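You operate a simulated robot arm through the tools that you are given. There is no shell and no other tool. Be economical: measure what you need, move in short steps, check, and stop when the job is done.

The job below is to be done with a simulated two-armed robot. You get a single attempt, and the scene is never put back.

## Task
Warm the white tray to 20 C or more, then bring it to the table's open end.
Fine: heat dial at the job card's figure; watch the tray display; door shut while it runs; switch off before opening; shut the door again; 20 to 30 C passes.

It is judged by the outcome, as a careful person would: the job done as asked, and still so three seconds after it is handed in. It fails if anything else is knocked over, pushed out of place, dropped, spilled or broken.

## Robot
Two 7-joint arms with two-finger parallel grippers on one trunk, on a base that drives. Base frame: it is fixed to the floor where the robot stands at the start and does not move with it; the origin is under the middle of the robot, x ahead of it, y to its left, z up. Units: mm, rad, N and s.
The left shoulder is at the start at [50, 168, 1207], the right one opposite. With the tool pointing down near the work surface each hand reaches from about 100 to 440 mm from the robot's upright axis, wherever it stands, measured 20 degrees to its own side. Places, roughly: blue tray (19x15x9 cm) [700, 0, 500]; feed table [400, 700, 900]; heat dial [500, 0, 1400]; job card [100, 700, 900]; open end of the feed table [100, 900, 900]; rack door [600, -100, 900]; rack switch [700, -200, 1400]; tray heat display [600, -100, 1400]; white tray (19x15x9 cm) [700, 0, 800]; yellow tray (19x15x9 cm) [200, 800, 600]. Payload 1.57 kg a hand.
The tool frame of a hand sits at the grasp point between the pads (the TCP): z along the fingers, y along the line on which they close. The tips reach 30 mm beyond it. The gripper opens to 80 mm. The fingers are 17 mm wide and 12 mm thick; the gripper's body (40 by 82 mm) begins 80 mm behind the TCP.
Orientation is that of the tool frame in the base frame, as a unit quaternion [w, x, y, z]. With the fingers straight down and closing along the base's y, the tool's x points along the base's -x, its y along +y and its z along -z.

## Interface
- The arms move only by the tool jog_arm. It takes "left_motion", "right_motion" or both (then of equal length, played together; a hand with none holds still); each is a list of rows, each a list of 7 numbers: the shift along the base's x, y, z in mm, then the turn, a rotation vector about the base's x, y, z in rad, then the finger opening in mm, from 0 to 80. In form: [[dx, dy, dz, wx, wy, wz, hand], ...]. A call has 1 to 12 rows; each row is the pose to reach, as a shift and turn from the pose commanded when the call began. Rows are played at 5 a second. More than 50 mm and 0.15 rad between two rows, or a gripper value outside its range, and nothing of the call is played. Where a pose cannot be reached the arm comes as near as it can. A force on the tool above 50 N (or 10 N above the force at the start of the call, whichever is more), or a blocked arm, ends the call early, and 0.2 s more pass. The fingers move at their own pace (about 45 mm/s each) and stop on an object; they squeeze with about 40 N. The grip force told is the motor's: it shows also when the fingers shut on nothing. Time passes only in rows, and 0.2 s behind the last, so rows that repeat a pose let the fingers close. It gives the time, the measured TCP pose, the force on the tool (base axes), the opening and the grip force at its end, in the units of the frame above (readings bear some noise), with the torque about the TCP (base axes, N m) and any sound that the robot's microphone picked up.
- Cameras (640 x 400 px; columns grow to the right, rows downward): "scene" is now at [110.3, 40.8, 1401.3]; the picture's right is [0.51, -0.86, 0.00], its down [-0.63, -0.37, -0.69] and it looks along [0.59, 0.35, -0.73] (base axes); focal length 214 px, centre (320, 200). "left" rides on the left gripper at [72, 7, -122] in its tool frame; the picture's right is [-0.09, 1.00, 0.00], its down [-0.84, -0.08, -0.54] and it looks along [-0.54, -0.05, 0.84] (tool axes); focal length 238 px, centre (320, 200). "right" rides on the right gripper at [72, -7, -122] in its tool frame; the picture's right is [0.09, 1.00, 0.00], its down [-0.84, 0.08, -0.54] and it looks along [-0.54, 0.05, 0.84] (tool axes); focal length 238 px, centre (320, 200). There is no depth. A picture from a camera that has moved, and an enlarged one, comes with that camera's place and axes in the base frame and with its lens.
- camera(camera): a new picture of that camera. The clock stands still meanwhile.
- slide_trunk(by): slides the trunk up (or, below 0, down) by that many mm; the arms and the scene camera ride with it, the base frame stays. It gives what a move gives, with no picture.
- roll_base(legs): drives the robot by 1 to 6 legs, each [ahead, left, turn to the left] in mm, mm and rad, along the robot's own axes; the way and the turn of a leg run together, so that a leg with both is an arc; at most 1500 mm and 3.142 rad a leg. The arms and the cameras ride along, it lands a little off, and it stops where it bumps. It gives what a move gives.
- pan_tilt(pan, tilt): turns the head with the scene camera to pan (to the left, within 1.396 rad either way) and tilt (down, from -0.506 to 1.204), counted from straight ahead of the robot. It gives what a move gives.
- enlarge(camera, box): a new picture of the part [left, top, right, bottom] of that camera's present view, enlarged. The clock stands still meanwhile.
- sign_off(): hands the job in; it is judged then, once.

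Work in short steps. Places have to be worked out from the pictures, the camera data and where the tool is seen: move nearer, look again, correct. Check each grasp and each placing, and mend what went wrong. You have 120 turns and 100 pictures in all, those below and enlarged ones among them. Open the grippers and draw the arms clear of the work before you hand the job in, unless the task says otherwise; then end with one line.

The tools are called after "Emit:" as a command line: name --argument value ..., lists and objects as JSON in quotes. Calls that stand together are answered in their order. jog_arm: Moves the arms, as the interface text tells. Its arguments: {"type":"object","properties":{"left_motion":{"type":"array"},"right_motion":{"type":"array"}},"required":[]} The other tools are called the same way: slide_trunk (by) slides the trunk up or down; roll_base (legs) drives the base; pan_tilt (pan, tilt) turns the head that bears the scene camera; camera (camera) takes a picture; enlarge (camera, box) takes an enlarged picture of a part of a camera's view; sign_off () hands the job in.

At the start:

```text
time_s: 0.0
left_position: [389.8, 129.3, 1149.5]
left_orientation: [0.0, 0.001, 1.0, -0.001]
left_ft_force: [-0.4, 0.4, 0.4]
left_ft_torque: [-0.01, -0.02, -0.02]
left_finger_gap: 80.1
left_gripper_force: 0.0
right_position: [484.6, -277.0, 999.8]
right_orientation: [0.0, 0.001, 1.0, 0.0]
right_ft_force: [-0.8, 0.3, -0.2]
right_ft_torque: [0.04, 0.03, 0.02]
right_finger_gap: 80.2
right_gripper_force: 0.0
trunk travel left (down, up): [-375.0, 68.0]
robot x, y, heading: [0.0, 3.5, -0.003]
head pan, tilt: [0.532, 0.813]
```

scene: 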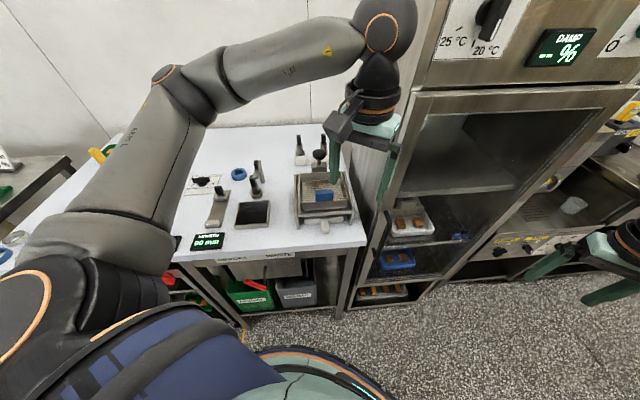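
right: 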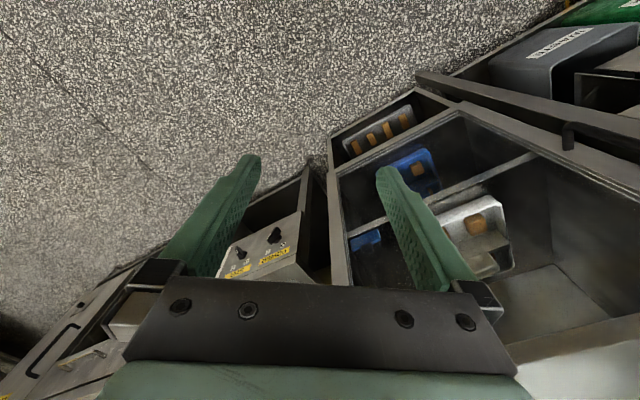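
left: 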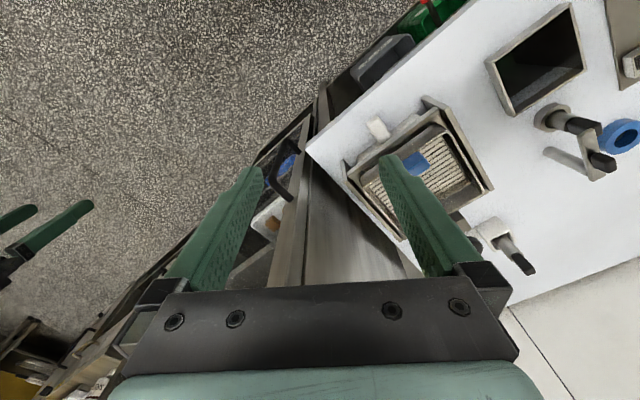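

The scene shows the rack ahead and right, with the table to the left. I turn the head to the rack's front to see the controls and door.

Emit:
pan_tilt --pan -0.1 --tilt 0.4

Emit:
camera --camera "scene"

```text
time_s: 1.0
left_position: [389.8, 129.8, 1150.4]
left_orientation: [0.0, 0.0, 1.0, 0.001]
left_ft_force: [0.5, -0.8, -0.5]
left_ft_torque: [-0.03, 0.0, -0.03]
left_finger_gap: 80.1
left_gripper_force: 0.0
right_position: [485.2, -277.6, 999.9]
right_orientation: [0.0, 0.001, 1.0, 0.0]
right_ft_force: [0.0, -0.5, 0.1]
right_ft_torque: [-0.02, 0.0, -0.01]
right_finger_gap: 80.2
right_gripper_force: 0.1
trunk travel left (down, up): [-375.0, 68.0]
robot x, y, heading: [-2.2, -1.6, -0.001]
head pan, tilt: [-0.099, 0.4]
```

```text
96 pictures are left
camera scene: at [133.6, -9.1, 1437.4], right [-0.1, -1.0, 0.0], down [-0.39, 0.04, -0.92], along [0.92, -0.09, -0.39], focal length 214 px, centre (320, 200)
```

scene: 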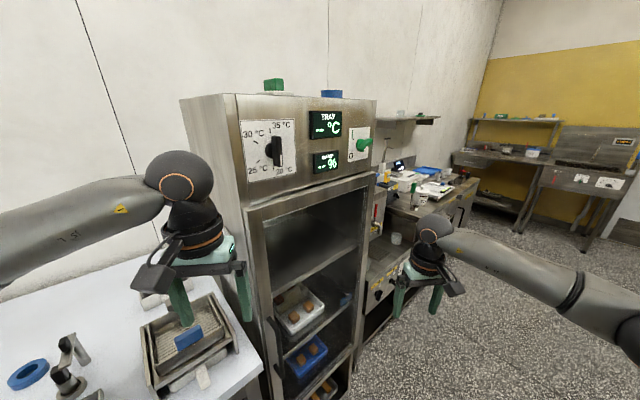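

Now I enlarge the control panel and the door, to read the dial and see the handle.

Emit:
enlarge --camera "scene" --box '[220, 80, 400, 200]'

Emit:
enlarge --camera "scene" --box '[200, 180, 410, 400]'

Emit:
pan_tilt --pan 1.3 --tilt 0.7

Emit:
camera --camera "scene"

```text
3.33 times, centred on (310, 140) of scene
camera zoom: at [133.6, -9.1, 1437.4], right [-0.1, -1.0, 0.0], down [-0.39, 0.04, -0.92], along [0.92, -0.09, -0.39], focal length 715 px, centre (353, 400)
```

zoom: 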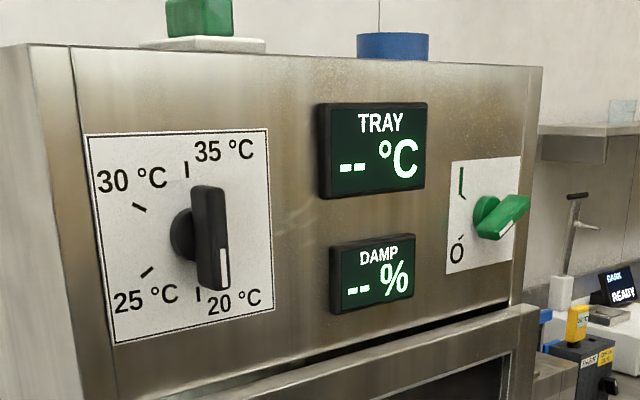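

```text
1.82 times, centred on (305, 290) of scene
camera zoom: at [133.6, -9.1, 1437.4], right [-0.1, -1.0, 0.0], down [-0.39, 0.04, -0.92], along [0.92, -0.09, -0.39], focal length 390 px, centre (347, 36)
```

zoom: 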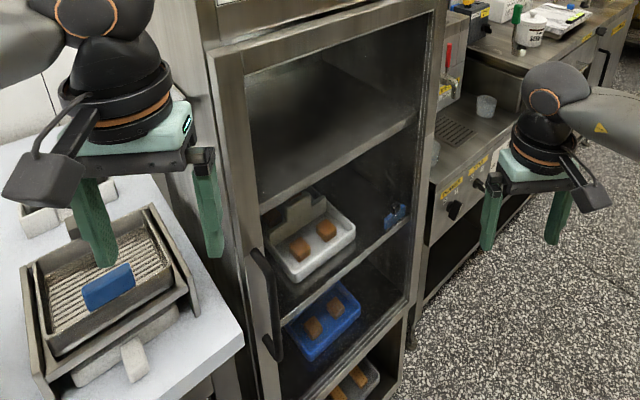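

```text
time_s: 2.5
left_position: [390.2, 129.3, 1149.9]
left_orientation: [0.001, 0.0, 1.0, 0.001]
left_ft_force: [-0.4, 0.3, -0.1]
left_ft_torque: [-0.02, 0.0, 0.02]
left_finger_gap: 80.0
left_gripper_force: 0.1
right_position: [485.2, -277.4, 1000.7]
right_orientation: [0.0, 0.0, 1.0, 0.0]
right_ft_force: [0.1, -0.1, -0.6]
right_ft_torque: [-0.01, -0.02, 0.02]
right_finger_gap: 80.0
right_gripper_force: 0.2
trunk travel left (down, up): [-375.0, 68.0]
robot x, y, heading: [3.0, -0.3, 0.002]
head pan, tilt: [1.3, 0.7]
```

```text
93 pictures are left
camera scene: at [64.1, 81.9, 1410.6], right [0.96, -0.27, 0.0], down [-0.17, -0.62, -0.77], along [0.2, 0.74, -0.64], focal length 214 px, centre (320, 200)
```

scene: 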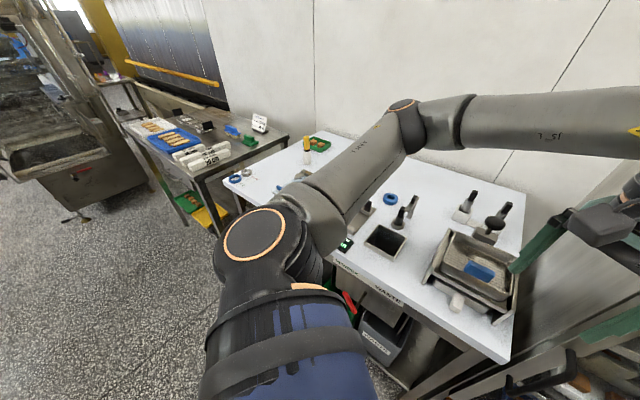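

The left arm hides the job card, and the rack front appears to run along (1,-1), so facing it needs about a +45° heading. I back away along its normal and then turn to face it.

Emit:
roll_base --legs '[[-250, -250, 0], [0, 0, 0.785]]'

Emit:
pan_tilt --pan 0 --tilt 0.4

Emit:
camera --camera "scene"

```text
time_s: 6.9
left_position: [-56.9, 112.6, 1149.9]
left_orientation: [0.001, -0.379, 0.925, 0.0]
left_ft_force: [0.0, 0.3, 0.2]
left_ft_torque: [0.01, 0.01, -0.03]
left_finger_gap: 80.0
left_gripper_force: 0.1
right_position: [294.8, -108.8, 1000.2]
right_orientation: [0.0, -0.38, 0.925, 0.001]
right_ft_force: [-0.8, 0.1, -0.6]
right_ft_torque: [0.01, 0.06, 0.0]
right_finger_gap: 79.8
right_gripper_force: 0.1
trunk travel left (down, up): [-375.0, 68.0]
robot x, y, heading: [-248.0, -255.4, 0.783]
head pan, tilt: [1.3, 0.7]
```

```text
time_s: 8.3
left_position: [-57.7, 111.8, 1150.5]
left_orientation: [0.0, -0.381, 0.925, 0.0]
left_ft_force: [0.4, -0.2, 0.5]
left_ft_torque: [0.0, 0.0, 0.0]
left_finger_gap: 79.8
left_gripper_force: 0.1
right_position: [294.4, -109.8, 999.4]
right_orientation: [0.0, -0.381, 0.925, 0.0]
right_ft_force: [-0.1, 0.0, 0.5]
right_ft_torque: [0.02, -0.01, 0.02]
right_finger_gap: 80.2
right_gripper_force: 0.0
trunk travel left (down, up): [-375.0, 68.0]
robot x, y, heading: [-241.2, -252.8, 0.781]
head pan, tilt: [0.0, 0.4]
```

```text
92 pictures are left
camera scene: at [-148.4, -160.8, 1437.4], right [0.7, -0.71, 0.0], down [-0.28, -0.27, -0.92], along [0.65, 0.65, -0.39], focal length 214 px, centre (320, 200)
```

scene: 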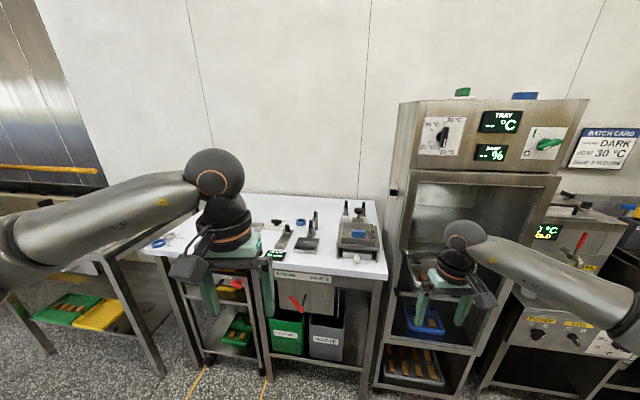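

A "Batch card" hangs right of the rack, but the job card is said to lie at the table. I enlarge both regions.

Emit:
enlarge --camera "scene" --box '[380, 80, 640, 220]'

Emit:
enlarge --camera "scene" --box '[140, 190, 400, 330]'

```text
2.46 times, centred on (510, 150) of scene
camera zoom: at [-148.4, -160.8, 1437.4], right [0.7, -0.71, 0.0], down [-0.28, -0.27, -0.92], along [0.65, 0.65, -0.39], focal length 528 px, centre (-148, 323)
```

zoom: 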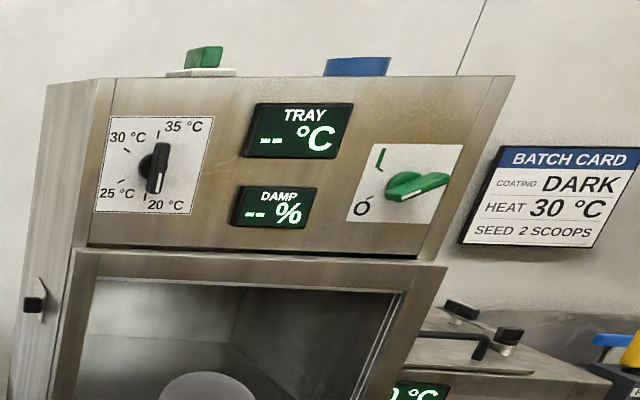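

```text
2.46 times, centred on (270, 260) of scene
camera zoom: at [-148.4, -160.8, 1437.4], right [0.7, -0.71, 0.0], down [-0.28, -0.27, -0.92], along [0.65, 0.65, -0.39], focal length 528 px, centre (443, 52)
```

zoom: 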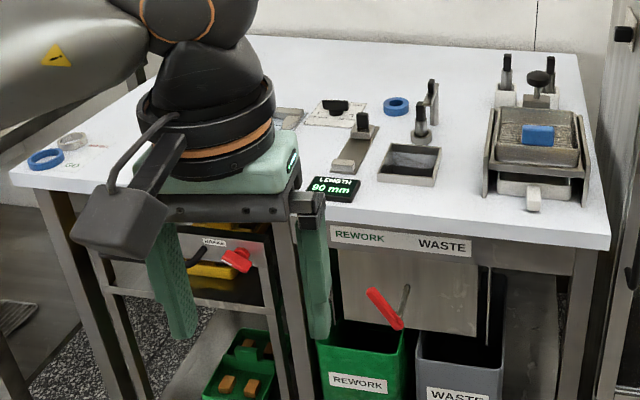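

The batch card is likely for something else, and the left hand still hides the card on the table. I look through the left camera.

Emit:
camera --camera "left"

Emit:
camera --camera "right"

```text
89 pictures are left
camera left: at [-114.4, 66.6, 1272.8], right [-0.64, 0.77, 0.0], down [0.65, 0.53, 0.54], along [0.42, 0.34, -0.84], focal length 238 px, centre (320, 200)
```

left: 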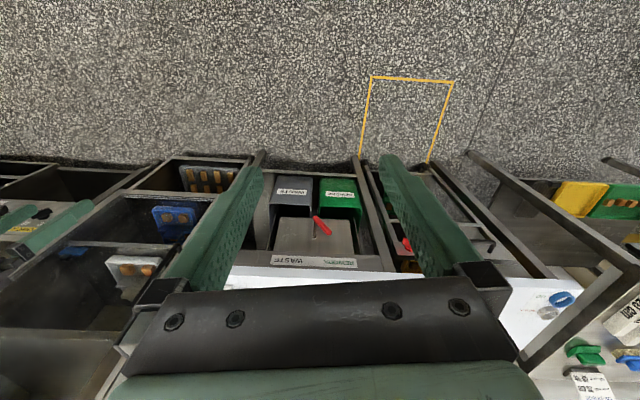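

```text
88 pictures are left
camera right: at [247.6, -165.9, 1122.0], right [-0.77, 0.64, 0.0], down [0.54, 0.64, 0.54], along [0.35, 0.41, -0.84], focal length 238 px, centre (320, 200)
```

right: 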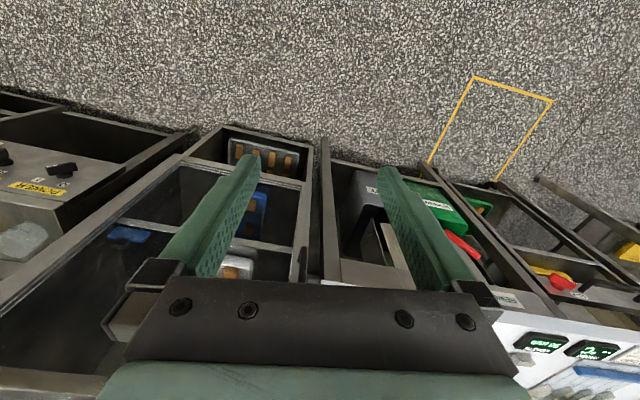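

The job card should project at about (220,243) px, directly behind the left hand. I shift the left hand to the robot's right to uncover it.

Emit:
jog_arm --left_motion '[[32, -32, 0, 0, 0, 0, 80], [64, -64, 0, 0, 0, 0, 80], [96, -96, 0, 0, 0, 0, 80], [128, -128, 0, 0, 0, 0, 80]]'

Emit:
enlarge --camera "scene" --box '[140, 190, 400, 330]'

```text
time_s: 9.3
left_position: [69.1, -16.8, 1149.7]
left_orientation: [0.001, -0.381, 0.925, 0.0]
left_ft_force: [0.8, -0.5, 0.2]
left_ft_torque: [-0.01, 0.03, 0.02]
left_finger_gap: 79.9
left_gripper_force: 0.0
right_position: [295.9, -110.2, 998.8]
right_orientation: [0.0, -0.379, 0.925, -0.001]
right_ft_force: [0.6, -0.5, -1.4]
right_ft_torque: [0.0, -0.01, 0.02]
right_finger_gap: 80.2
right_gripper_force: 0.1
trunk travel left (down, up): [-375.0, 68.0]
robot x, y, heading: [-244.3, -255.1, 0.776]
head pan, tilt: [0.0, 0.4]
```

```text
2.46 times, centred on (270, 260) of scene
camera zoom: at [-147.9, -161.7, 1437.4], right [0.7, -0.71, 0.0], down [-0.28, -0.27, -0.92], along [0.65, 0.65, -0.39], focal length 528 px, centre (443, 52)
```

zoom: 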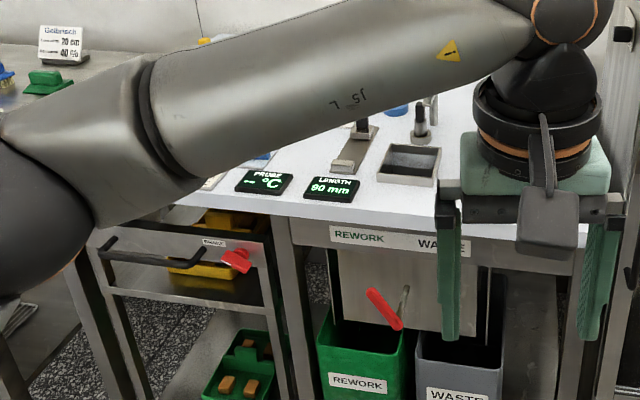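

The forearm still covers it. I drive to the robot's left, alongside the table, and look back from there.

Emit:
roll_base --legs '[[0, 650, 0]]'

Emit:
pan_tilt --pan -0.2 --tilt 0.5

Emit:
camera --camera "scene"

```text
time_s: 12.9
left_position: [-379.5, 441.1, 1151.3]
left_orientation: [0.0, -0.375, 0.927, 0.0]
left_ft_force: [0.4, 0.0, 1.0]
left_ft_torque: [-0.01, 0.01, 0.0]
left_finger_gap: 79.9
left_gripper_force: 0.0
right_position: [-154.1, 343.6, 999.3]
right_orientation: [0.0, -0.375, 0.927, -0.001]
right_ft_force: [0.2, 0.7, 0.2]
right_ft_torque: [0.02, 0.0, -0.01]
right_finger_gap: 80.3
right_gripper_force: 0.1
trunk travel left (down, up): [-375.0, 68.0]
robot x, y, heading: [-693.7, 205.5, 0.769]
head pan, tilt: [0.0, 0.4]
```

```text
time_s: 13.7
left_position: [-380.0, 439.8, 1150.0]
left_orientation: [-0.001, -0.376, 0.927, 0.0]
left_ft_force: [0.1, -0.3, 0.3]
left_ft_torque: [0.0, 0.01, -0.01]
left_finger_gap: 79.8
left_gripper_force: 0.0
right_position: [-153.9, 344.8, 1001.2]
right_orientation: [-0.001, -0.375, 0.927, -0.001]
right_ft_force: [0.1, -0.3, -0.3]
right_ft_torque: [-0.02, 0.0, -0.01]
right_finger_gap: 79.8
right_gripper_force: 0.0
trunk travel left (down, up): [-375.0, 68.0]
robot x, y, heading: [-695.2, 206.5, 0.771]
head pan, tilt: [-0.201, 0.499]
```

```text
86 pictures are left
camera scene: at [-587.5, 282.7, 1428.3], right [0.54, -0.84, 0.0], down [-0.4, -0.26, -0.88], along [0.74, 0.47, -0.48], focal length 214 px, centre (320, 200)
```

scene: 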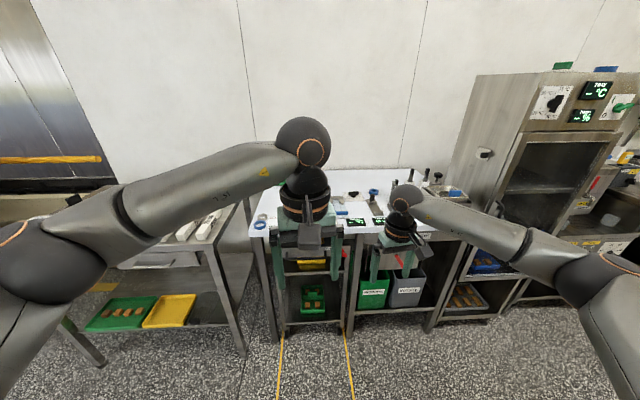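

The area between the hands is now visible; I enlarge it.

Emit:
enlarge --camera "scene" --box '[240, 160, 480, 300]'

Emit:
camera --camera "right"

```text
2.67 times, centred on (360, 230) of scene
camera zoom: at [-587.5, 282.7, 1428.3], right [0.54, -0.84, 0.0], down [-0.4, -0.26, -0.88], along [0.74, 0.47, -0.48], focal length 572 px, centre (213, 120)
```

zoom: 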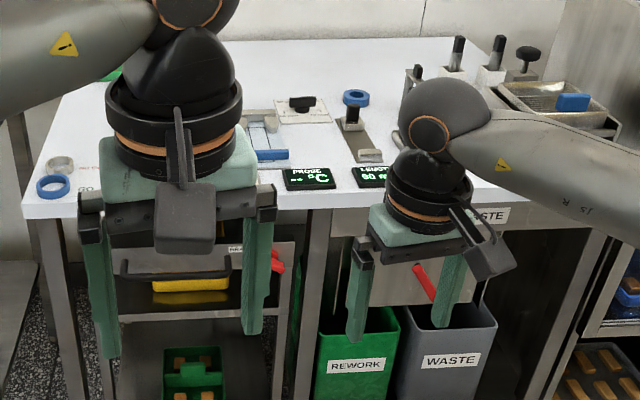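

```text
84 pictures are left
camera right: at [-201.7, 288.5, 1122.0], right [-0.76, 0.65, 0.0], down [0.55, 0.64, 0.54], along [0.35, 0.41, -0.84], focal length 238 px, centre (320, 200)
```

right: 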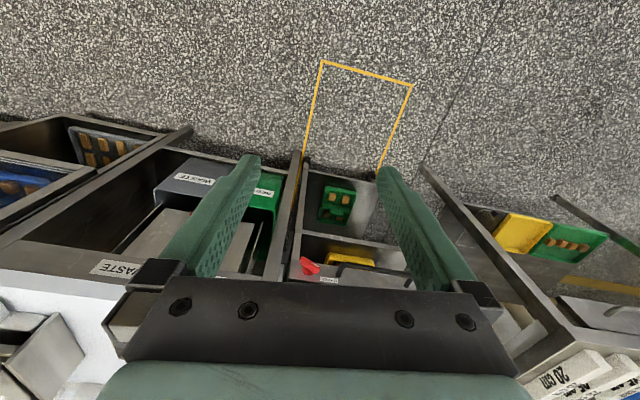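

Something is printed on the table behind the left hand. I move that hand left to uncover it.

Emit:
jog_arm --left_motion '[[-33, 33, 0, 0, 0, 0, 80], [-66, 66, 0, 0, 0, 0, 80], [-99, 99, 0, 0, 0, 0, 80], [-132, 132, 0, 0, 0, 0, 80], [-165, 165, 0, 0, 0, 0, 80]]'

Emit:
enlarge --camera "scene" --box '[210, 160, 450, 300]'

```text
time_s: 14.9
left_position: [-545.0, 605.5, 1148.7]
left_orientation: [0.0, -0.375, 0.927, -0.001]
left_ft_force: [0.3, 0.3, 0.2]
left_ft_torque: [-0.04, -0.03, -0.03]
left_finger_gap: 80.0
left_gripper_force: 0.0
right_position: [-154.0, 345.0, 999.8]
right_orientation: [0.0, -0.375, 0.927, 0.0]
right_ft_force: [0.1, -0.4, 1.0]
right_ft_torque: [0.02, 0.02, -0.01]
right_finger_gap: 79.8
right_gripper_force: 0.0
trunk travel left (down, up): [-375.0, 68.0]
robot x, y, heading: [-696.2, 204.3, 0.773]
head pan, tilt: [-0.201, 0.499]
```

```text
2.67 times, centred on (330, 230) of scene
camera zoom: at [-588.4, 283.1, 1428.4], right [0.54, -0.84, 0.0], down [-0.4, -0.26, -0.88], along [0.74, 0.47, -0.48], focal length 572 px, centre (293, 120)
```

zoom: 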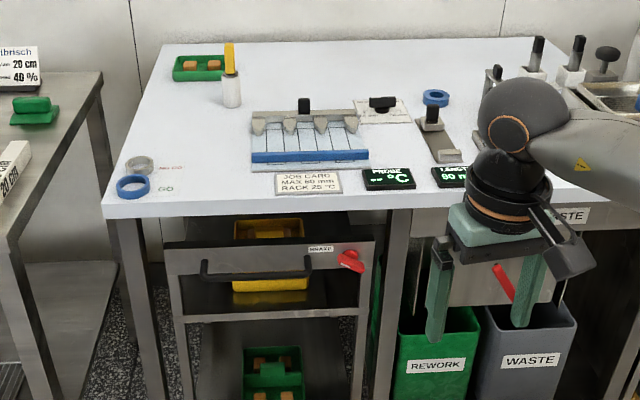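

Emit:
enlarge --camera "scene" --box '[300, 215, 350, 245]'

```text
12.80 times, centred on (325, 230) of scene
camera zoom: at [-588.4, 283.1, 1428.4], right [0.54, -0.84, 0.0], down [-0.4, -0.26, -0.88], along [0.74, 0.47, -0.48], focal length 2745 px, centre (256, -184)
```

zoom: 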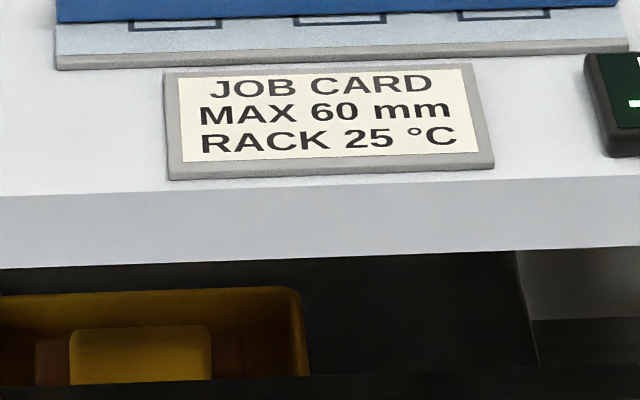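

Job card says RACK 25 °C, so the dial goes to 25. I triangulate dial ≈(557,38,1365) and switch ≈(711,-174,1350), with the rack's inward normal at heading ≈0.63. I pull the right hand in and up before driving to face the rack.

Emit:
jog_arm --right_motion '[[-25, -25, 30, 0, 0, 0, 80], [-50, -50, 60, 0, 0, 0, 80], [-75, -75, 90, 0, 0, 0, 80], [-100, -100, 120, 0, 0, 0, 80], [-125, -125, 150, 0, 0, 0, 80]]'

Emit:
roll_base --legs '[[0, -1038, 0], [80, 0, -0.14]]'

Emit:
pan_tilt --pan 0 --tilt 0.3

Emit:
camera --camera "scene"

```text
time_s: 16.1
left_position: [-544.9, 605.7, 1148.9]
left_orientation: [0.001, -0.376, 0.927, 0.001]
left_ft_force: [0.2, -0.8, -0.1]
left_ft_torque: [0.0, -0.01, 0.01]
left_finger_gap: 80.0
left_gripper_force: 0.1
right_position: [-282.1, 218.2, 1152.5]
right_orientation: [0.0, -0.374, 0.927, 0.0]
right_ft_force: [-0.5, 0.5, -0.1]
right_ft_torque: [0.03, 0.0, 0.01]
right_finger_gap: 79.9
right_gripper_force: 0.1
trunk travel left (down, up): [-375.0, 68.0]
robot x, y, heading: [-690.6, 208.6, 0.767]
head pan, tilt: [-0.201, 0.499]
```

```text
time_s: 22.1
left_position: [303.0, -130.8, 1148.4]
left_orientation: [0.0, -0.303, 0.953, 0.0]
left_ft_force: [0.6, -0.5, 0.2]
left_ft_torque: [-0.04, 0.03, -0.01]
left_finger_gap: 79.8
left_gripper_force: 0.1
right_position: [502.8, -552.4, 1151.2]
right_orientation: [0.0, -0.303, 0.953, 0.001]
right_ft_force: [0.0, 1.2, -0.7]
right_ft_torque: [-0.05, 0.02, -0.01]
right_finger_gap: 79.9
right_gripper_force: 0.0
trunk travel left (down, up): [-375.0, 68.0]
robot x, y, heading: [94.7, -508.5, 0.614]
head pan, tilt: [-0.201, 0.499]
```

```text
time_s: 22.9
left_position: [302.1, -130.7, 1149.3]
left_orientation: [0.0, -0.303, 0.953, 0.0]
left_ft_force: [-0.7, -0.4, 0.6]
left_ft_torque: [0.02, -0.01, 0.01]
left_finger_gap: 80.0
left_gripper_force: 0.1
right_position: [501.8, -552.9, 1151.8]
right_orientation: [0.0, -0.303, 0.953, 0.0]
right_ft_force: [-0.6, -0.5, -0.2]
right_ft_torque: [-0.01, -0.01, 0.01]
right_finger_gap: 80.1
right_gripper_force: 0.1
trunk travel left (down, up): [-375.0, 68.0]
robot x, y, heading: [91.2, -503.6, 0.616]
head pan, tilt: [0.0, 0.3]
```

```text
81 pictures are left
camera scene: at [201.6, -426.1, 1446.6], right [0.58, -0.82, 0.0], down [-0.24, -0.17, -0.96], along [0.78, 0.55, -0.3], focal length 214 px, centre (320, 200)
```

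scene: 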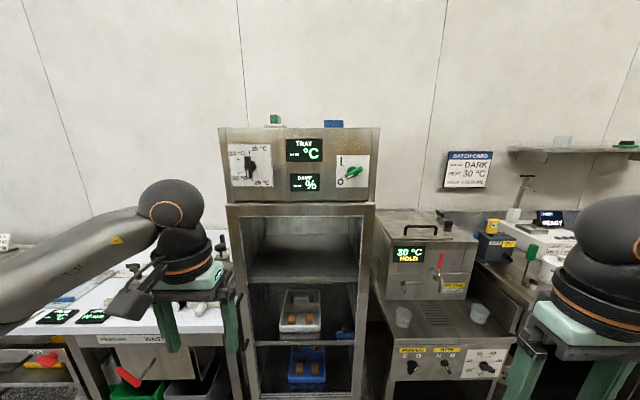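

The panel edges look equal in height, so heading 0.616 is square to the rack. I enlarge the panel and the door for details.

Emit:
enlarge --camera "scene" --box '[210, 110, 390, 220]'

Emit:
enlarge --camera "scene" --box '[210, 200, 390, 400]'

```text
3.56 times, centred on (300, 165) of scene
camera zoom: at [201.6, -426.1, 1446.6], right [0.58, -0.82, 0.0], down [-0.24, -0.17, -0.96], along [0.78, 0.55, -0.3], focal length 763 px, centre (391, 324)
```

zoom: 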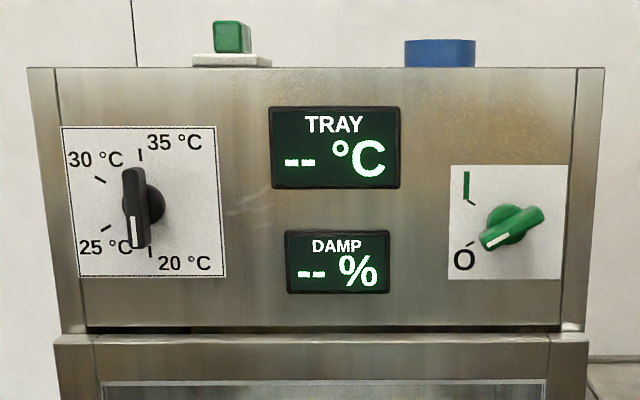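

```text
2.00 times, centred on (300, 300) of scene
camera zoom: at [201.6, -426.1, 1446.6], right [0.58, -0.82, 0.0], down [-0.24, -0.17, -0.96], along [0.78, 0.55, -0.3], focal length 429 px, centre (360, 0)
```

zoom: 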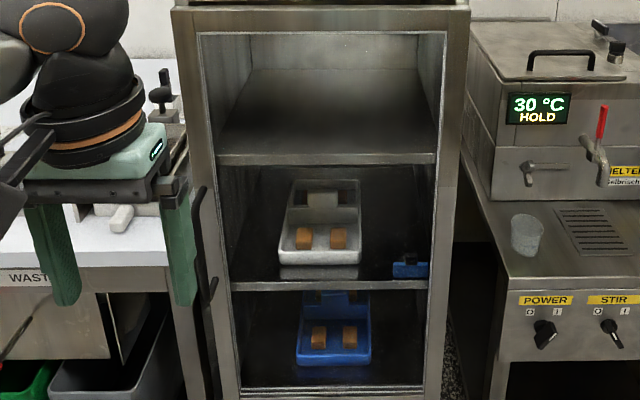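

Dial knob ≈(550,51,1362) and switch ≈(709,-174,1347); the dial ticks are spaced about 60° with the pointer at 20, so 25 needs about 60° clockwise. I raise the left hand and tip it to point horizontally at the panel.

Emit:
jog_arm --left_motion '[[0, 0, 19, 0.0825, -0.1165, 0, 80], [0, 0, 38, 0.165, -0.233, 0, 80], [0, 0, 57, 0.2475, -0.3495, 0, 80], [0, 0, 76, 0.33, -0.466, 0, 80], [0, 0, 95, 0.4125, -0.5825, 0, 80], [0, 0, 114, 0.495, -0.699, 0, 80], [0, 0, 133, 0.5775, -0.8155, 0, 80], [0, 0, 152, 0.66, -0.932, 0, 80], [0, 0, 171, 0.7425, -1.0485, 0, 80], [0, 0, 190, 0.825, -1.165, 0, 80], [0, 0, 212, 0.9078, -1.2819, 0, 80]]'

Emit:
camera --camera "left"

```text
time_s: 25.3
left_position: [309.7, -130.0, 1370.1]
left_orientation: [0.674, -0.214, 0.673, 0.215]
left_ft_force: [0.1, 0.2, -0.6]
left_ft_torque: [0.02, 0.0, 0.04]
left_finger_gap: 79.8
left_gripper_force: 0.1
left hand out of reach, approached as far as the arm can: row 10, 11
right_position: [502.1, -552.8, 1151.5]
right_orientation: [0.0, -0.302, 0.953, 0.0]
right_ft_force: [0.6, 0.3, 0.4]
right_ft_torque: [0.01, -0.03, -0.02]
right_finger_gap: 80.4
right_gripper_force: 0.1
trunk travel left (down, up): [-375.0, 68.0]
robot x, y, heading: [90.5, -495.9, 0.618]
head pan, tilt: [0.0, 0.3]
```

```text
78 pictures are left
camera left: at [205.8, -194.3, 1299.1], right [-0.57, 0.81, 0.09], down [-0.4, -0.38, 0.84], along [0.71, 0.44, 0.54], focal length 238 px, centre (320, 200)
```

left: 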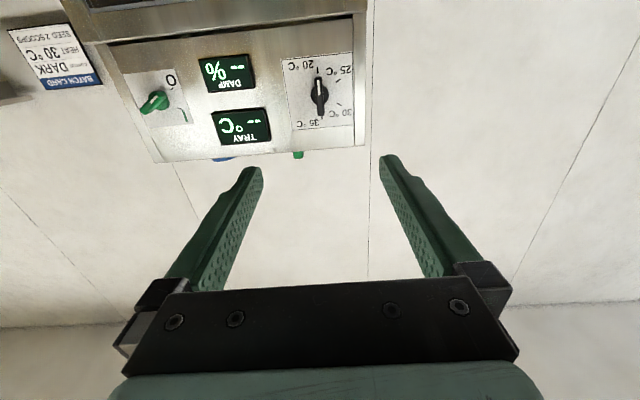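

The left hand is now horizontal, facing the panel. It needs about 300 mm more ahead to the knob; I drive 170 mm and re-measure.

Emit:
roll_base --legs '[[170, 8, 0]]'

Emit:
camera --camera "left"

Emit:
camera --camera "scene"

```text
time_s: 26.7
left_position: [441.4, -27.0, 1370.0]
left_orientation: [0.673, -0.213, 0.675, 0.214]
left_ft_force: [0.1, 0.1, -0.9]
left_ft_torque: [-0.02, 0.01, -0.01]
left_finger_gap: 80.1
left_gripper_force: 0.1
right_position: [633.7, -452.1, 1152.0]
right_orientation: [0.0, -0.302, 0.953, 0.0]
right_ft_force: [-0.3, 0.0, -0.1]
right_ft_torque: [-0.04, 0.03, 0.05]
right_finger_gap: 80.2
right_gripper_force: 0.0
trunk travel left (down, up): [-375.0, 68.0]
robot x, y, heading: [220.9, -401.5, 0.608]
head pan, tilt: [0.0, 0.3]
```

```text
77 pictures are left
camera left: at [338.0, -92.0, 1298.8], right [-0.57, 0.81, 0.09], down [-0.4, -0.38, 0.84], along [0.72, 0.44, 0.54], focal length 238 px, centre (320, 200)
```

left: 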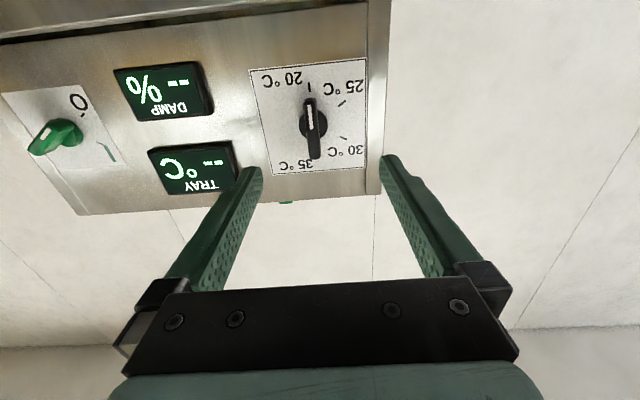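

```text
76 pictures are left
camera scene: at [333.6, -323.7, 1446.6], right [0.58, -0.82, 0.0], down [-0.24, -0.17, -0.95], along [0.78, 0.55, -0.3], focal length 214 px, centre (320, 200)
```

scene: 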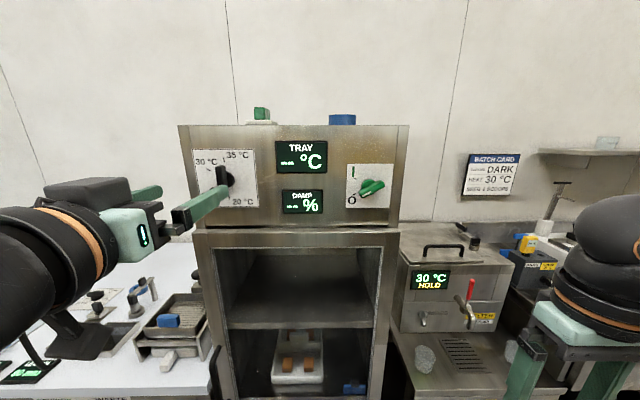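

Knob estimated at F≈470 along the normal, with the tips at F≈375; lateral and height match within about 6 mm. I advance 60 mm and look again.

Emit:
jog_arm --left_motion '[[26, 15, -2, 0, 0, 0, 80], [52, 31, -4, 0, 0, 0, 80]]'

Emit:
camera --camera "left"

Emit:
enlarge --camera "scene" --box '[160, 110, 420, 240]'

```text
time_s: 27.3
left_position: [495.3, 3.4, 1365.9]
left_orientation: [0.674, -0.214, 0.674, 0.214]
left_ft_force: [-0.1, 0.5, -0.8]
left_ft_torque: [-0.03, 0.03, 0.02]
left_finger_gap: 80.0
left_gripper_force: 0.0
right_position: [633.4, -452.1, 1152.2]
right_orientation: [0.0, -0.301, 0.954, 0.0]
right_ft_force: [0.1, -0.1, 0.4]
right_ft_torque: [0.01, 0.02, 0.01]
right_finger_gap: 80.0
right_gripper_force: 0.1
trunk travel left (down, up): [-375.0, 68.0]
robot x, y, heading: [222.3, -403.3, 0.611]
head pan, tilt: [0.0, 0.3]
```

```text
75 pictures are left
camera left: at [389.7, -61.1, 1295.3], right [-0.57, 0.81, 0.09], down [-0.4, -0.38, 0.84], along [0.72, 0.44, 0.54], focal length 238 px, centre (320, 200)
```

left: 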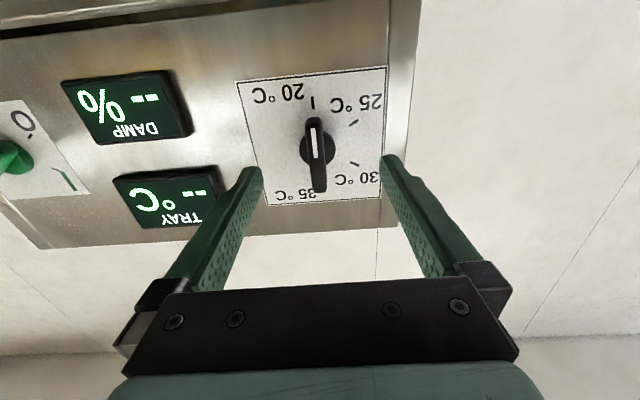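

```text
2.46 times, centred on (290, 175) of scene
camera zoom: at [333.1, -324.2, 1446.7], right [0.58, -0.82, 0.0], down [-0.24, -0.17, -0.96], along [0.78, 0.55, -0.3], focal length 528 px, centre (394, 262)
```

zoom: 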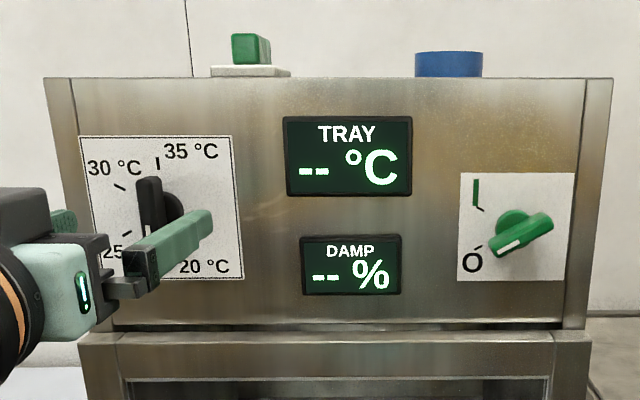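

Bar front is at F≈452, panel ≈490, and the hand is aligned in lateral and height (z 1366). I advance 30 mm and close on the knob.

Emit:
jog_arm --left_motion '[[12, 9, -1, 0, 0, 0, 80], [25, 17, -2, 0, 0, 0, 80], [25, 17, -2, 0, 0, 0, 50], [25, 17, -2, 0, 0, 0, 10], [25, 17, -2, 0, 0, 0, 10], [25, 17, -2, 0, 0, 0, 10], [25, 17, -2, 0, 0, 0, 10]]'

Emit:
camera --camera "left"

```text
time_s: 28.9
left_position: [518.5, 19.5, 1364.5]
left_orientation: [0.674, -0.213, 0.674, 0.214]
left_ft_force: [2.4, -2.3, -0.4]
left_ft_torque: [0.02, -0.06, -0.04]
left_finger_gap: 13.5
left_gripper_force: 2.1
right_position: [633.7, -453.1, 1151.7]
right_orientation: [0.0, -0.301, 0.954, 0.0]
right_ft_force: [-0.1, 0.4, -0.1]
right_ft_torque: [0.02, -0.01, -0.02]
right_finger_gap: 80.0
right_gripper_force: 0.1
trunk travel left (down, up): [-375.0, 68.0]
robot x, y, heading: [223.0, -401.9, 0.614]
head pan, tilt: [0.0, 0.3]
```

```text
73 pictures are left
camera left: at [414.6, -45.0, 1292.7], right [-0.57, 0.82, 0.09], down [-0.4, -0.38, 0.84], along [0.72, 0.44, 0.54], focal length 238 px, centre (320, 200)
```

left: 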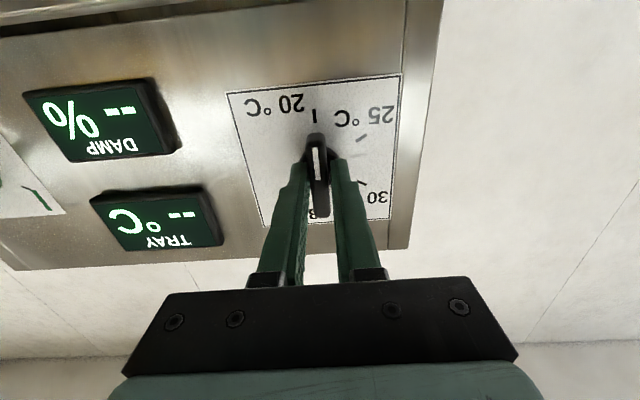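

The knob bar is held (gap 13.5 mm). I turn it 60° clockwise with a firm grip.

Emit:
jog_arm --left_motion '[[0, 0, 0, 0, 0, 0, 0], [0, 0, 0, 0.114, 0.081, 0, 0], [0, 0, 0, 0.228, 0.161, 0, 0], [0, 0, 0, 0.342, 0.242, 0, 0], [0, 0, 0, 0.456, 0.323, 0, 0], [0, 0, 0, 0.57, 0.404, 0, 0], [0, 0, 0, 0.684, 0.484, 0, 0], [0, 0, 0, 0.77, 0.545, 0, 0], [0, 0, 0, 0.854, 0.605, 0, 0]]'

Emit:
camera --camera "left"

Emit:
enlarge --camera "scene" --box '[160, 110, 420, 240]'

```text
time_s: 30.9
left_position: [519.4, 17.4, 1364.8]
left_orientation: [0.475, 0.152, 0.691, 0.523]
left_ft_force: [2.6, -2.5, -1.2]
left_ft_torque: [0.11, -0.15, 0.72]
left_finger_gap: 11.9
left_gripper_force: 29.5
right_position: [632.9, -452.1, 1151.9]
right_orientation: [0.0, -0.302, 0.953, 0.001]
right_ft_force: [-0.3, 0.2, 0.2]
right_ft_torque: [-0.02, 0.0, 0.02]
right_finger_gap: 80.1
right_gripper_force: 0.1
trunk travel left (down, up): [-375.0, 68.0]
robot x, y, heading: [221.3, -404.0, 0.615]
head pan, tilt: [0.0, 0.3]
```

```text
72 pictures are left
camera left: at [380.7, 2.9, 1335.4], right [-0.24, 0.34, 0.91], down [0.0, -0.94, 0.35], along [0.97, 0.08, 0.22], focal length 238 px, centre (320, 200)
```

left: 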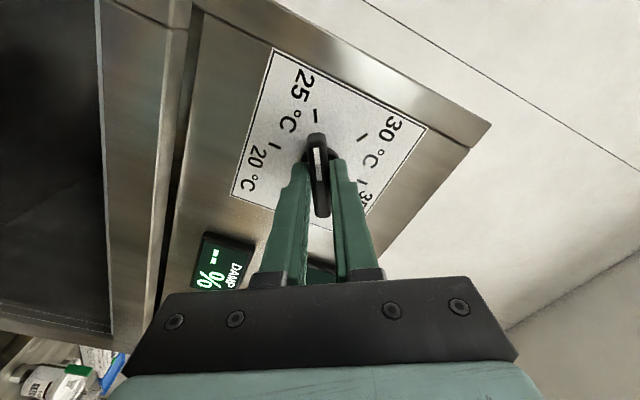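

```text
2.46 times, centred on (290, 175) of scene
camera zoom: at [333.5, -324.7, 1446.7], right [0.58, -0.82, 0.0], down [-0.24, -0.17, -0.96], along [0.78, 0.55, -0.3], focal length 528 px, centre (394, 262)
```

zoom: 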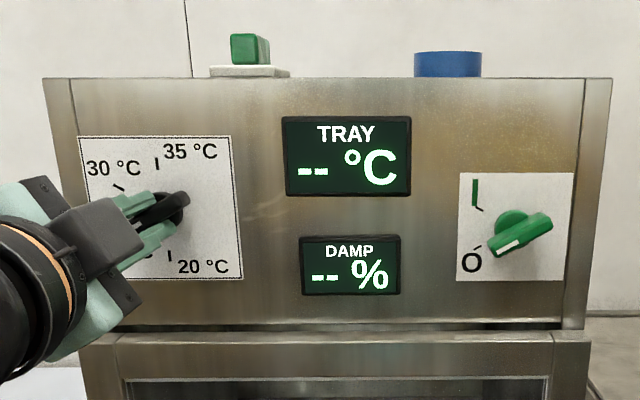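

The pointer now lines up with the 25 tick just as it did with 20. I open, back off 80 mm and check.

Emit:
jog_arm --left_motion '[[0, 0, 0, 0, 0, 0, 40], [0, 0, 0, 0, 0, 0, 80], [0, 0, 0, 0, 0, 0, 80], [-33, -23, 0, 0, 0, 0, 80], [-66, -46, 0, 0, 0, 0, 80]]'

Emit:
camera --camera "left"

```text
time_s: 32.1
left_position: [451.6, -26.2, 1365.8]
left_orientation: [0.476, 0.152, 0.691, 0.522]
left_ft_force: [-0.2, 0.7, 0.2]
left_ft_torque: [0.03, 0.0, 0.01]
left_finger_gap: 79.8
left_gripper_force: 0.1
right_position: [630.6, -452.1, 1151.4]
right_orientation: [0.0, -0.302, 0.953, 0.001]
right_ft_force: [0.7, 0.3, -0.1]
right_ft_torque: [0.03, -0.02, 0.04]
right_finger_gap: 80.2
right_gripper_force: 0.1
trunk travel left (down, up): [-375.0, 68.0]
robot x, y, heading: [225.4, -399.1, 0.615]
head pan, tilt: [0.0, 0.3]
```

```text
70 pictures are left
camera left: at [313.6, -41.6, 1336.3], right [-0.24, 0.34, 0.91], down [0.0, -0.94, 0.35], along [0.97, 0.08, 0.23], focal length 238 px, centre (320, 200)
```

left: 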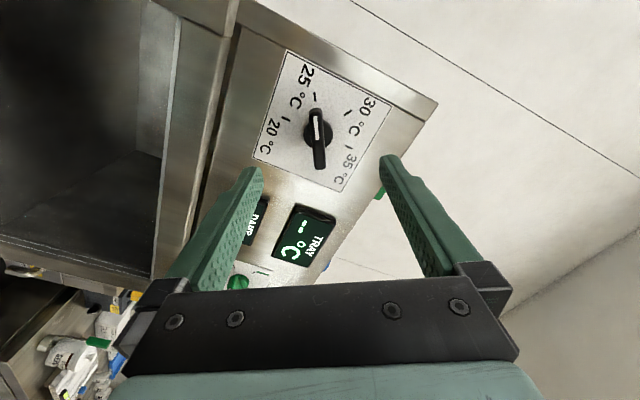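

Dial confirmed at 25. The switch axis is at about L=-549.5, z≈1354; I drive the base 267 mm to the right, keeping the 60° roll that suits the lever, then look.

Emit:
roll_base --legs '[[0, -267, 0]]'

Emit:
camera --camera "left"

Emit:
camera --camera "scene"

```text
time_s: 34.0
left_position: [606.0, -242.6, 1364.3]
left_orientation: [0.476, 0.152, 0.692, 0.521]
left_ft_force: [-1.2, 0.8, -0.2]
left_ft_torque: [0.01, 0.0, 0.02]
left_finger_gap: 80.0
left_gripper_force: 0.0
right_position: [786.8, -668.8, 1152.4]
right_orientation: [-0.001, -0.302, 0.953, 0.0]
right_ft_force: [0.1, 0.3, -1.1]
right_ft_torque: [-0.01, -0.03, 0.03]
right_finger_gap: 80.0
right_gripper_force: 0.1
trunk travel left (down, up): [-375.0, 68.0]
robot x, y, heading: [373.2, -618.4, 0.608]
head pan, tilt: [0.0, 0.3]
```

```text
69 pictures are left
camera left: at [467.8, -259.5, 1336.3], right [-0.24, 0.34, 0.91], down [0.0, -0.94, 0.35], along [0.97, 0.08, 0.22], focal length 238 px, centre (320, 200)
```

left: 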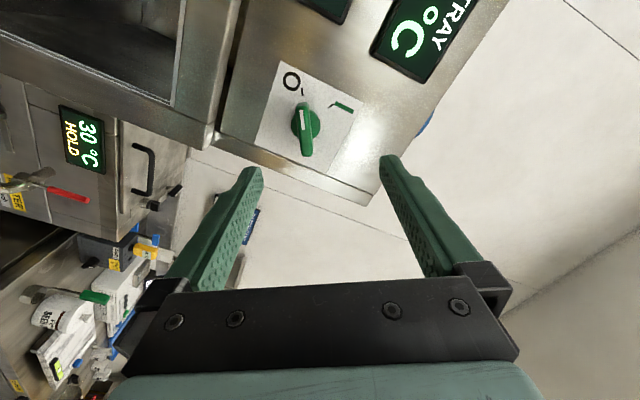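

```text
68 pictures are left
camera scene: at [486.7, -542.7, 1446.7], right [0.58, -0.82, 0.0], down [-0.24, -0.17, -0.96], along [0.78, 0.55, -0.3], focal length 214 px, centre (320, 200)
```

scene: 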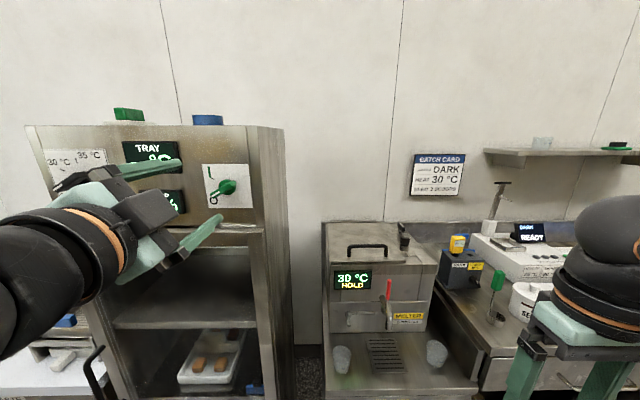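

The lever appears aligned with my grip, about 2 mm right and 15 mm lower. I correct and advance 50 mm, then look.

Emit:
jog_arm --left_motion '[[1, -2, -15, 0, 0, 0, 80], [21, 13, -15, 0, 0, 0, 80], [42, 27, -15, 0, 0, 0, 80]]'

Emit:
camera --camera "left"

```text
time_s: 34.8
left_position: [649.1, -213.9, 1351.1]
left_orientation: [0.476, 0.152, 0.692, 0.521]
left_ft_force: [1.4, -0.3, -0.2]
left_ft_torque: [0.0, 0.0, 0.03]
left_finger_gap: 80.1
left_gripper_force: 0.1
left hand out of reach, approached as far as the arm can: row 1
right_position: [786.6, -668.2, 1152.5]
right_orientation: [0.0, -0.301, 0.954, 0.0]
right_ft_force: [0.0, 0.3, 0.2]
right_ft_torque: [0.0, 0.0, -0.01]
right_finger_gap: 80.0
right_gripper_force: 0.0
trunk travel left (down, up): [-375.0, 68.0]
robot x, y, heading: [372.4, -620.7, 0.609]
head pan, tilt: [0.0, 0.3]
```

```text
67 pictures are left
camera left: at [510.4, -230.7, 1320.7], right [-0.24, 0.34, 0.91], down [0.0, -0.94, 0.35], along [0.97, 0.08, 0.22], focal length 238 px, centre (320, 200)
```

left: 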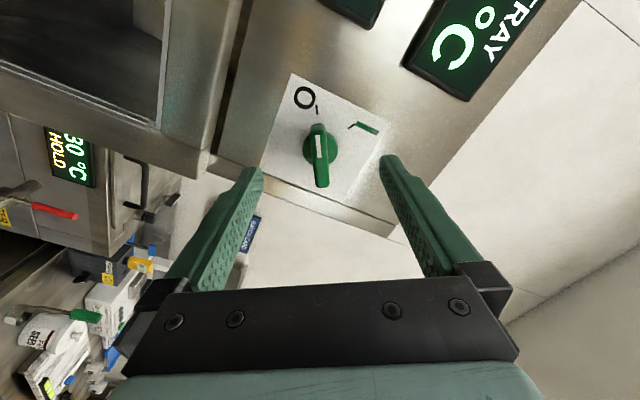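

The lever sits at (319,155), the same as the dial did before a good grasp. I advance 28 mm and close.

Emit:
jog_arm --left_motion '[[12, 8, 0, 0, 0, 0, 80], [23, 16, 0, 0, 0, 0, 80], [23, 16, 0, 0, 0, 0, 40], [23, 16, 0, 0, 0, 0, 0], [23, 16, 0, 0, 0, 0, 0], [23, 16, 0, 0, 0, 0, 0], [23, 16, 0, 0, 0, 0, 0]]'

Emit:
camera --camera "left"

```text
time_s: 36.4
left_position: [670.8, -201.1, 1349.5]
left_orientation: [0.476, 0.152, 0.691, 0.522]
left_ft_force: [0.2, 0.7, 1.2]
left_ft_torque: [0.13, -0.2, 0.17]
left_finger_gap: 12.2
left_gripper_force: 21.1
right_position: [786.1, -670.2, 1152.5]
right_orientation: [0.001, -0.301, 0.954, -0.001]
right_ft_force: [-0.2, 0.4, 0.9]
right_ft_torque: [-0.01, -0.02, -0.01]
right_finger_gap: 79.9
right_gripper_force: 0.1
trunk travel left (down, up): [-375.0, 68.0]
robot x, y, heading: [373.9, -619.1, 0.616]
head pan, tilt: [0.0, 0.3]
```

```text
66 pictures are left
camera left: at [532.5, -216.2, 1321.0], right [-0.24, 0.34, 0.91], down [0.0, -0.94, 0.35], along [0.97, 0.08, 0.23], focal length 238 px, centre (320, 200)
```

left: 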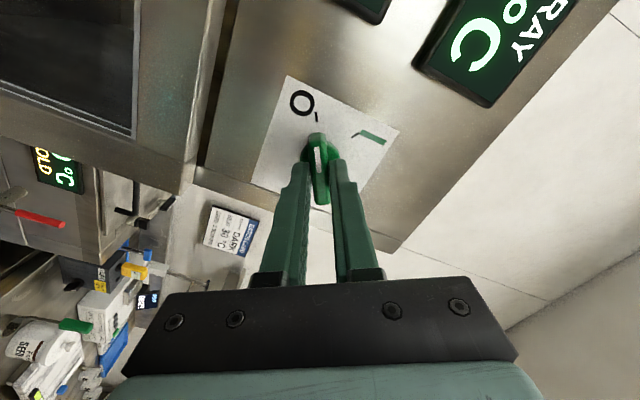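

Lever held (gap 12.2), and all views show the door closed. I turn it 60° clockwise to I.

Emit:
jog_arm --left_motion '[[0, 0, 0, 0.107, 0.076, 0, 0], [0, 0, 0, 0.214, 0.151, 0, 0], [0, 0, 0, 0.32, 0.227, 0, 0], [0, 0, 0, 0.427, 0.303, 0, 0], [0, 0, 0, 0.534, 0.378, 0, 0], [0, 0, 0, 0.64, 0.454, 0, 0], [0, 0, 0, 0.747, 0.529, 0, 0], [0, 0, 0, 0.854, 0.605, 0, 0]]'

Emit:
camera --camera "left"

Emit:
enlarge --camera "scene" --box '[20, 100, 300, 250]'

```text
time_s: 38.2
left_position: [680.2, -203.5, 1344.8]
left_orientation: [0.151, 0.469, 0.517, 0.7]
left_ft_force: [-13.5, -2.7, 29.3]
left_ft_torque: [0.28, -0.02, 0.43]
left_finger_gap: 12.4
left_gripper_force: 29.6
left hand out of reach, approached as far as the arm can: row 7, 8
right_position: [784.8, -673.1, 1153.2]
right_orientation: [0.002, -0.301, 0.954, 0.0]
right_ft_force: [-0.5, 0.9, -0.4]
right_ft_torque: [0.0, -0.01, 0.02]
right_finger_gap: 79.7
right_gripper_force: 0.1
trunk travel left (down, up): [-375.0, 68.0]
robot x, y, heading: [375.1, -620.2, 0.618]
head pan, tilt: [0.0, 0.3]
```

```text
65 pictures are left
camera left: at [544.6, -225.9, 1384.5], right [0.32, -0.48, 0.82], down [-0.03, -0.87, -0.5], along [0.95, 0.13, -0.29], focal length 238 px, centre (320, 200)
```

left: 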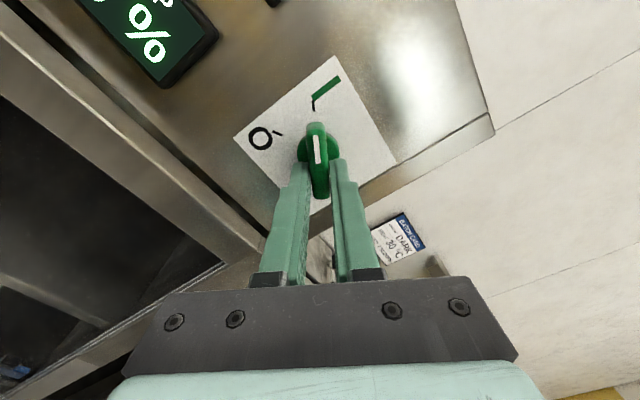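

```text
2.29 times, centred on (160, 175) of scene
camera zoom: at [482.6, -545.5, 1447.7], right [0.58, -0.82, 0.0], down [-0.24, -0.17, -0.96], along [0.78, 0.55, -0.29], focal length 490 px, centre (686, 257)
```

zoom: 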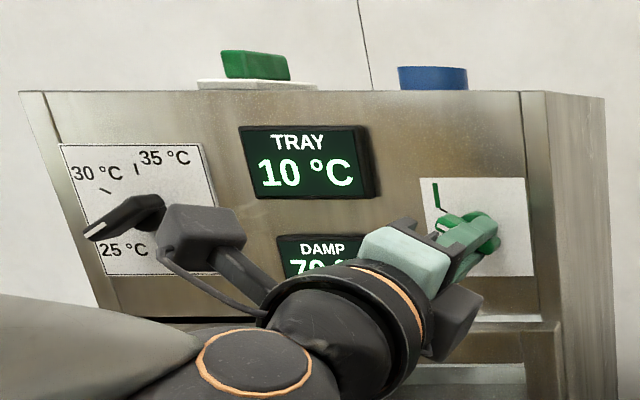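

The rack is on: TRAY reads 10 °C. I hold still and let time pass, watching the display.

Emit:
jog_arm --left_motion '[[0, 0, 0, -0.04, -0.028, 0, 0], [0, 0, 0, -0.04, -0.028, 0, 0], [0, 0, 0, -0.04, -0.028, 0, 0], [0, 0, 0, -0.04, -0.028, 0, 0], [0, 0, 0, -0.04, -0.028, 0, 0], [0, 0, 0, -0.04, -0.028, 0, 0], [0, 0, 0, -0.04, -0.028, 0, 0], [0, 0, 0, -0.04, -0.028, 0, 0], [0, 0, 0, -0.04, -0.028, 0, 0], [0, 0, 0, -0.04, -0.028, 0, 0], [0, 0, 0, -0.04, -0.028, 0, 0], [0, 0, 0, -0.04, -0.028, 0, 0]]'

Emit:
enlarge --camera "scene" --box '[20, 100, 300, 250]'

```text
time_s: 40.8
left_position: [679.5, -202.7, 1345.6]
left_orientation: [0.169, 0.457, 0.528, 0.696]
left_ft_force: [-8.0, -3.7, 35.2]
left_ft_torque: [0.44, 0.0, 0.34]
left_finger_gap: 12.2
left_gripper_force: 29.3
right_position: [783.0, -670.3, 1152.7]
right_orientation: [0.002, -0.302, 0.953, 0.0]
right_ft_force: [-0.3, -0.9, 0.0]
right_ft_torque: [0.02, 0.05, 0.0]
right_finger_gap: 79.8
right_gripper_force: 0.1
trunk travel left (down, up): [-375.0, 68.0]
robot x, y, heading: [375.2, -616.4, 0.616]
head pan, tilt: [0.0, 0.3]
```

```text
2.29 times, centred on (160, 175) of scene
camera zoom: at [482.6, -545.8, 1447.3], right [0.58, -0.82, 0.0], down [-0.24, -0.17, -0.96], along [0.78, 0.55, -0.29], focal length 490 px, centre (686, 257)
```

zoom: 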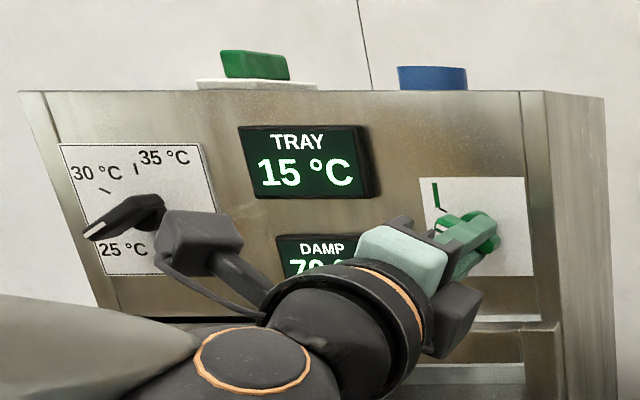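

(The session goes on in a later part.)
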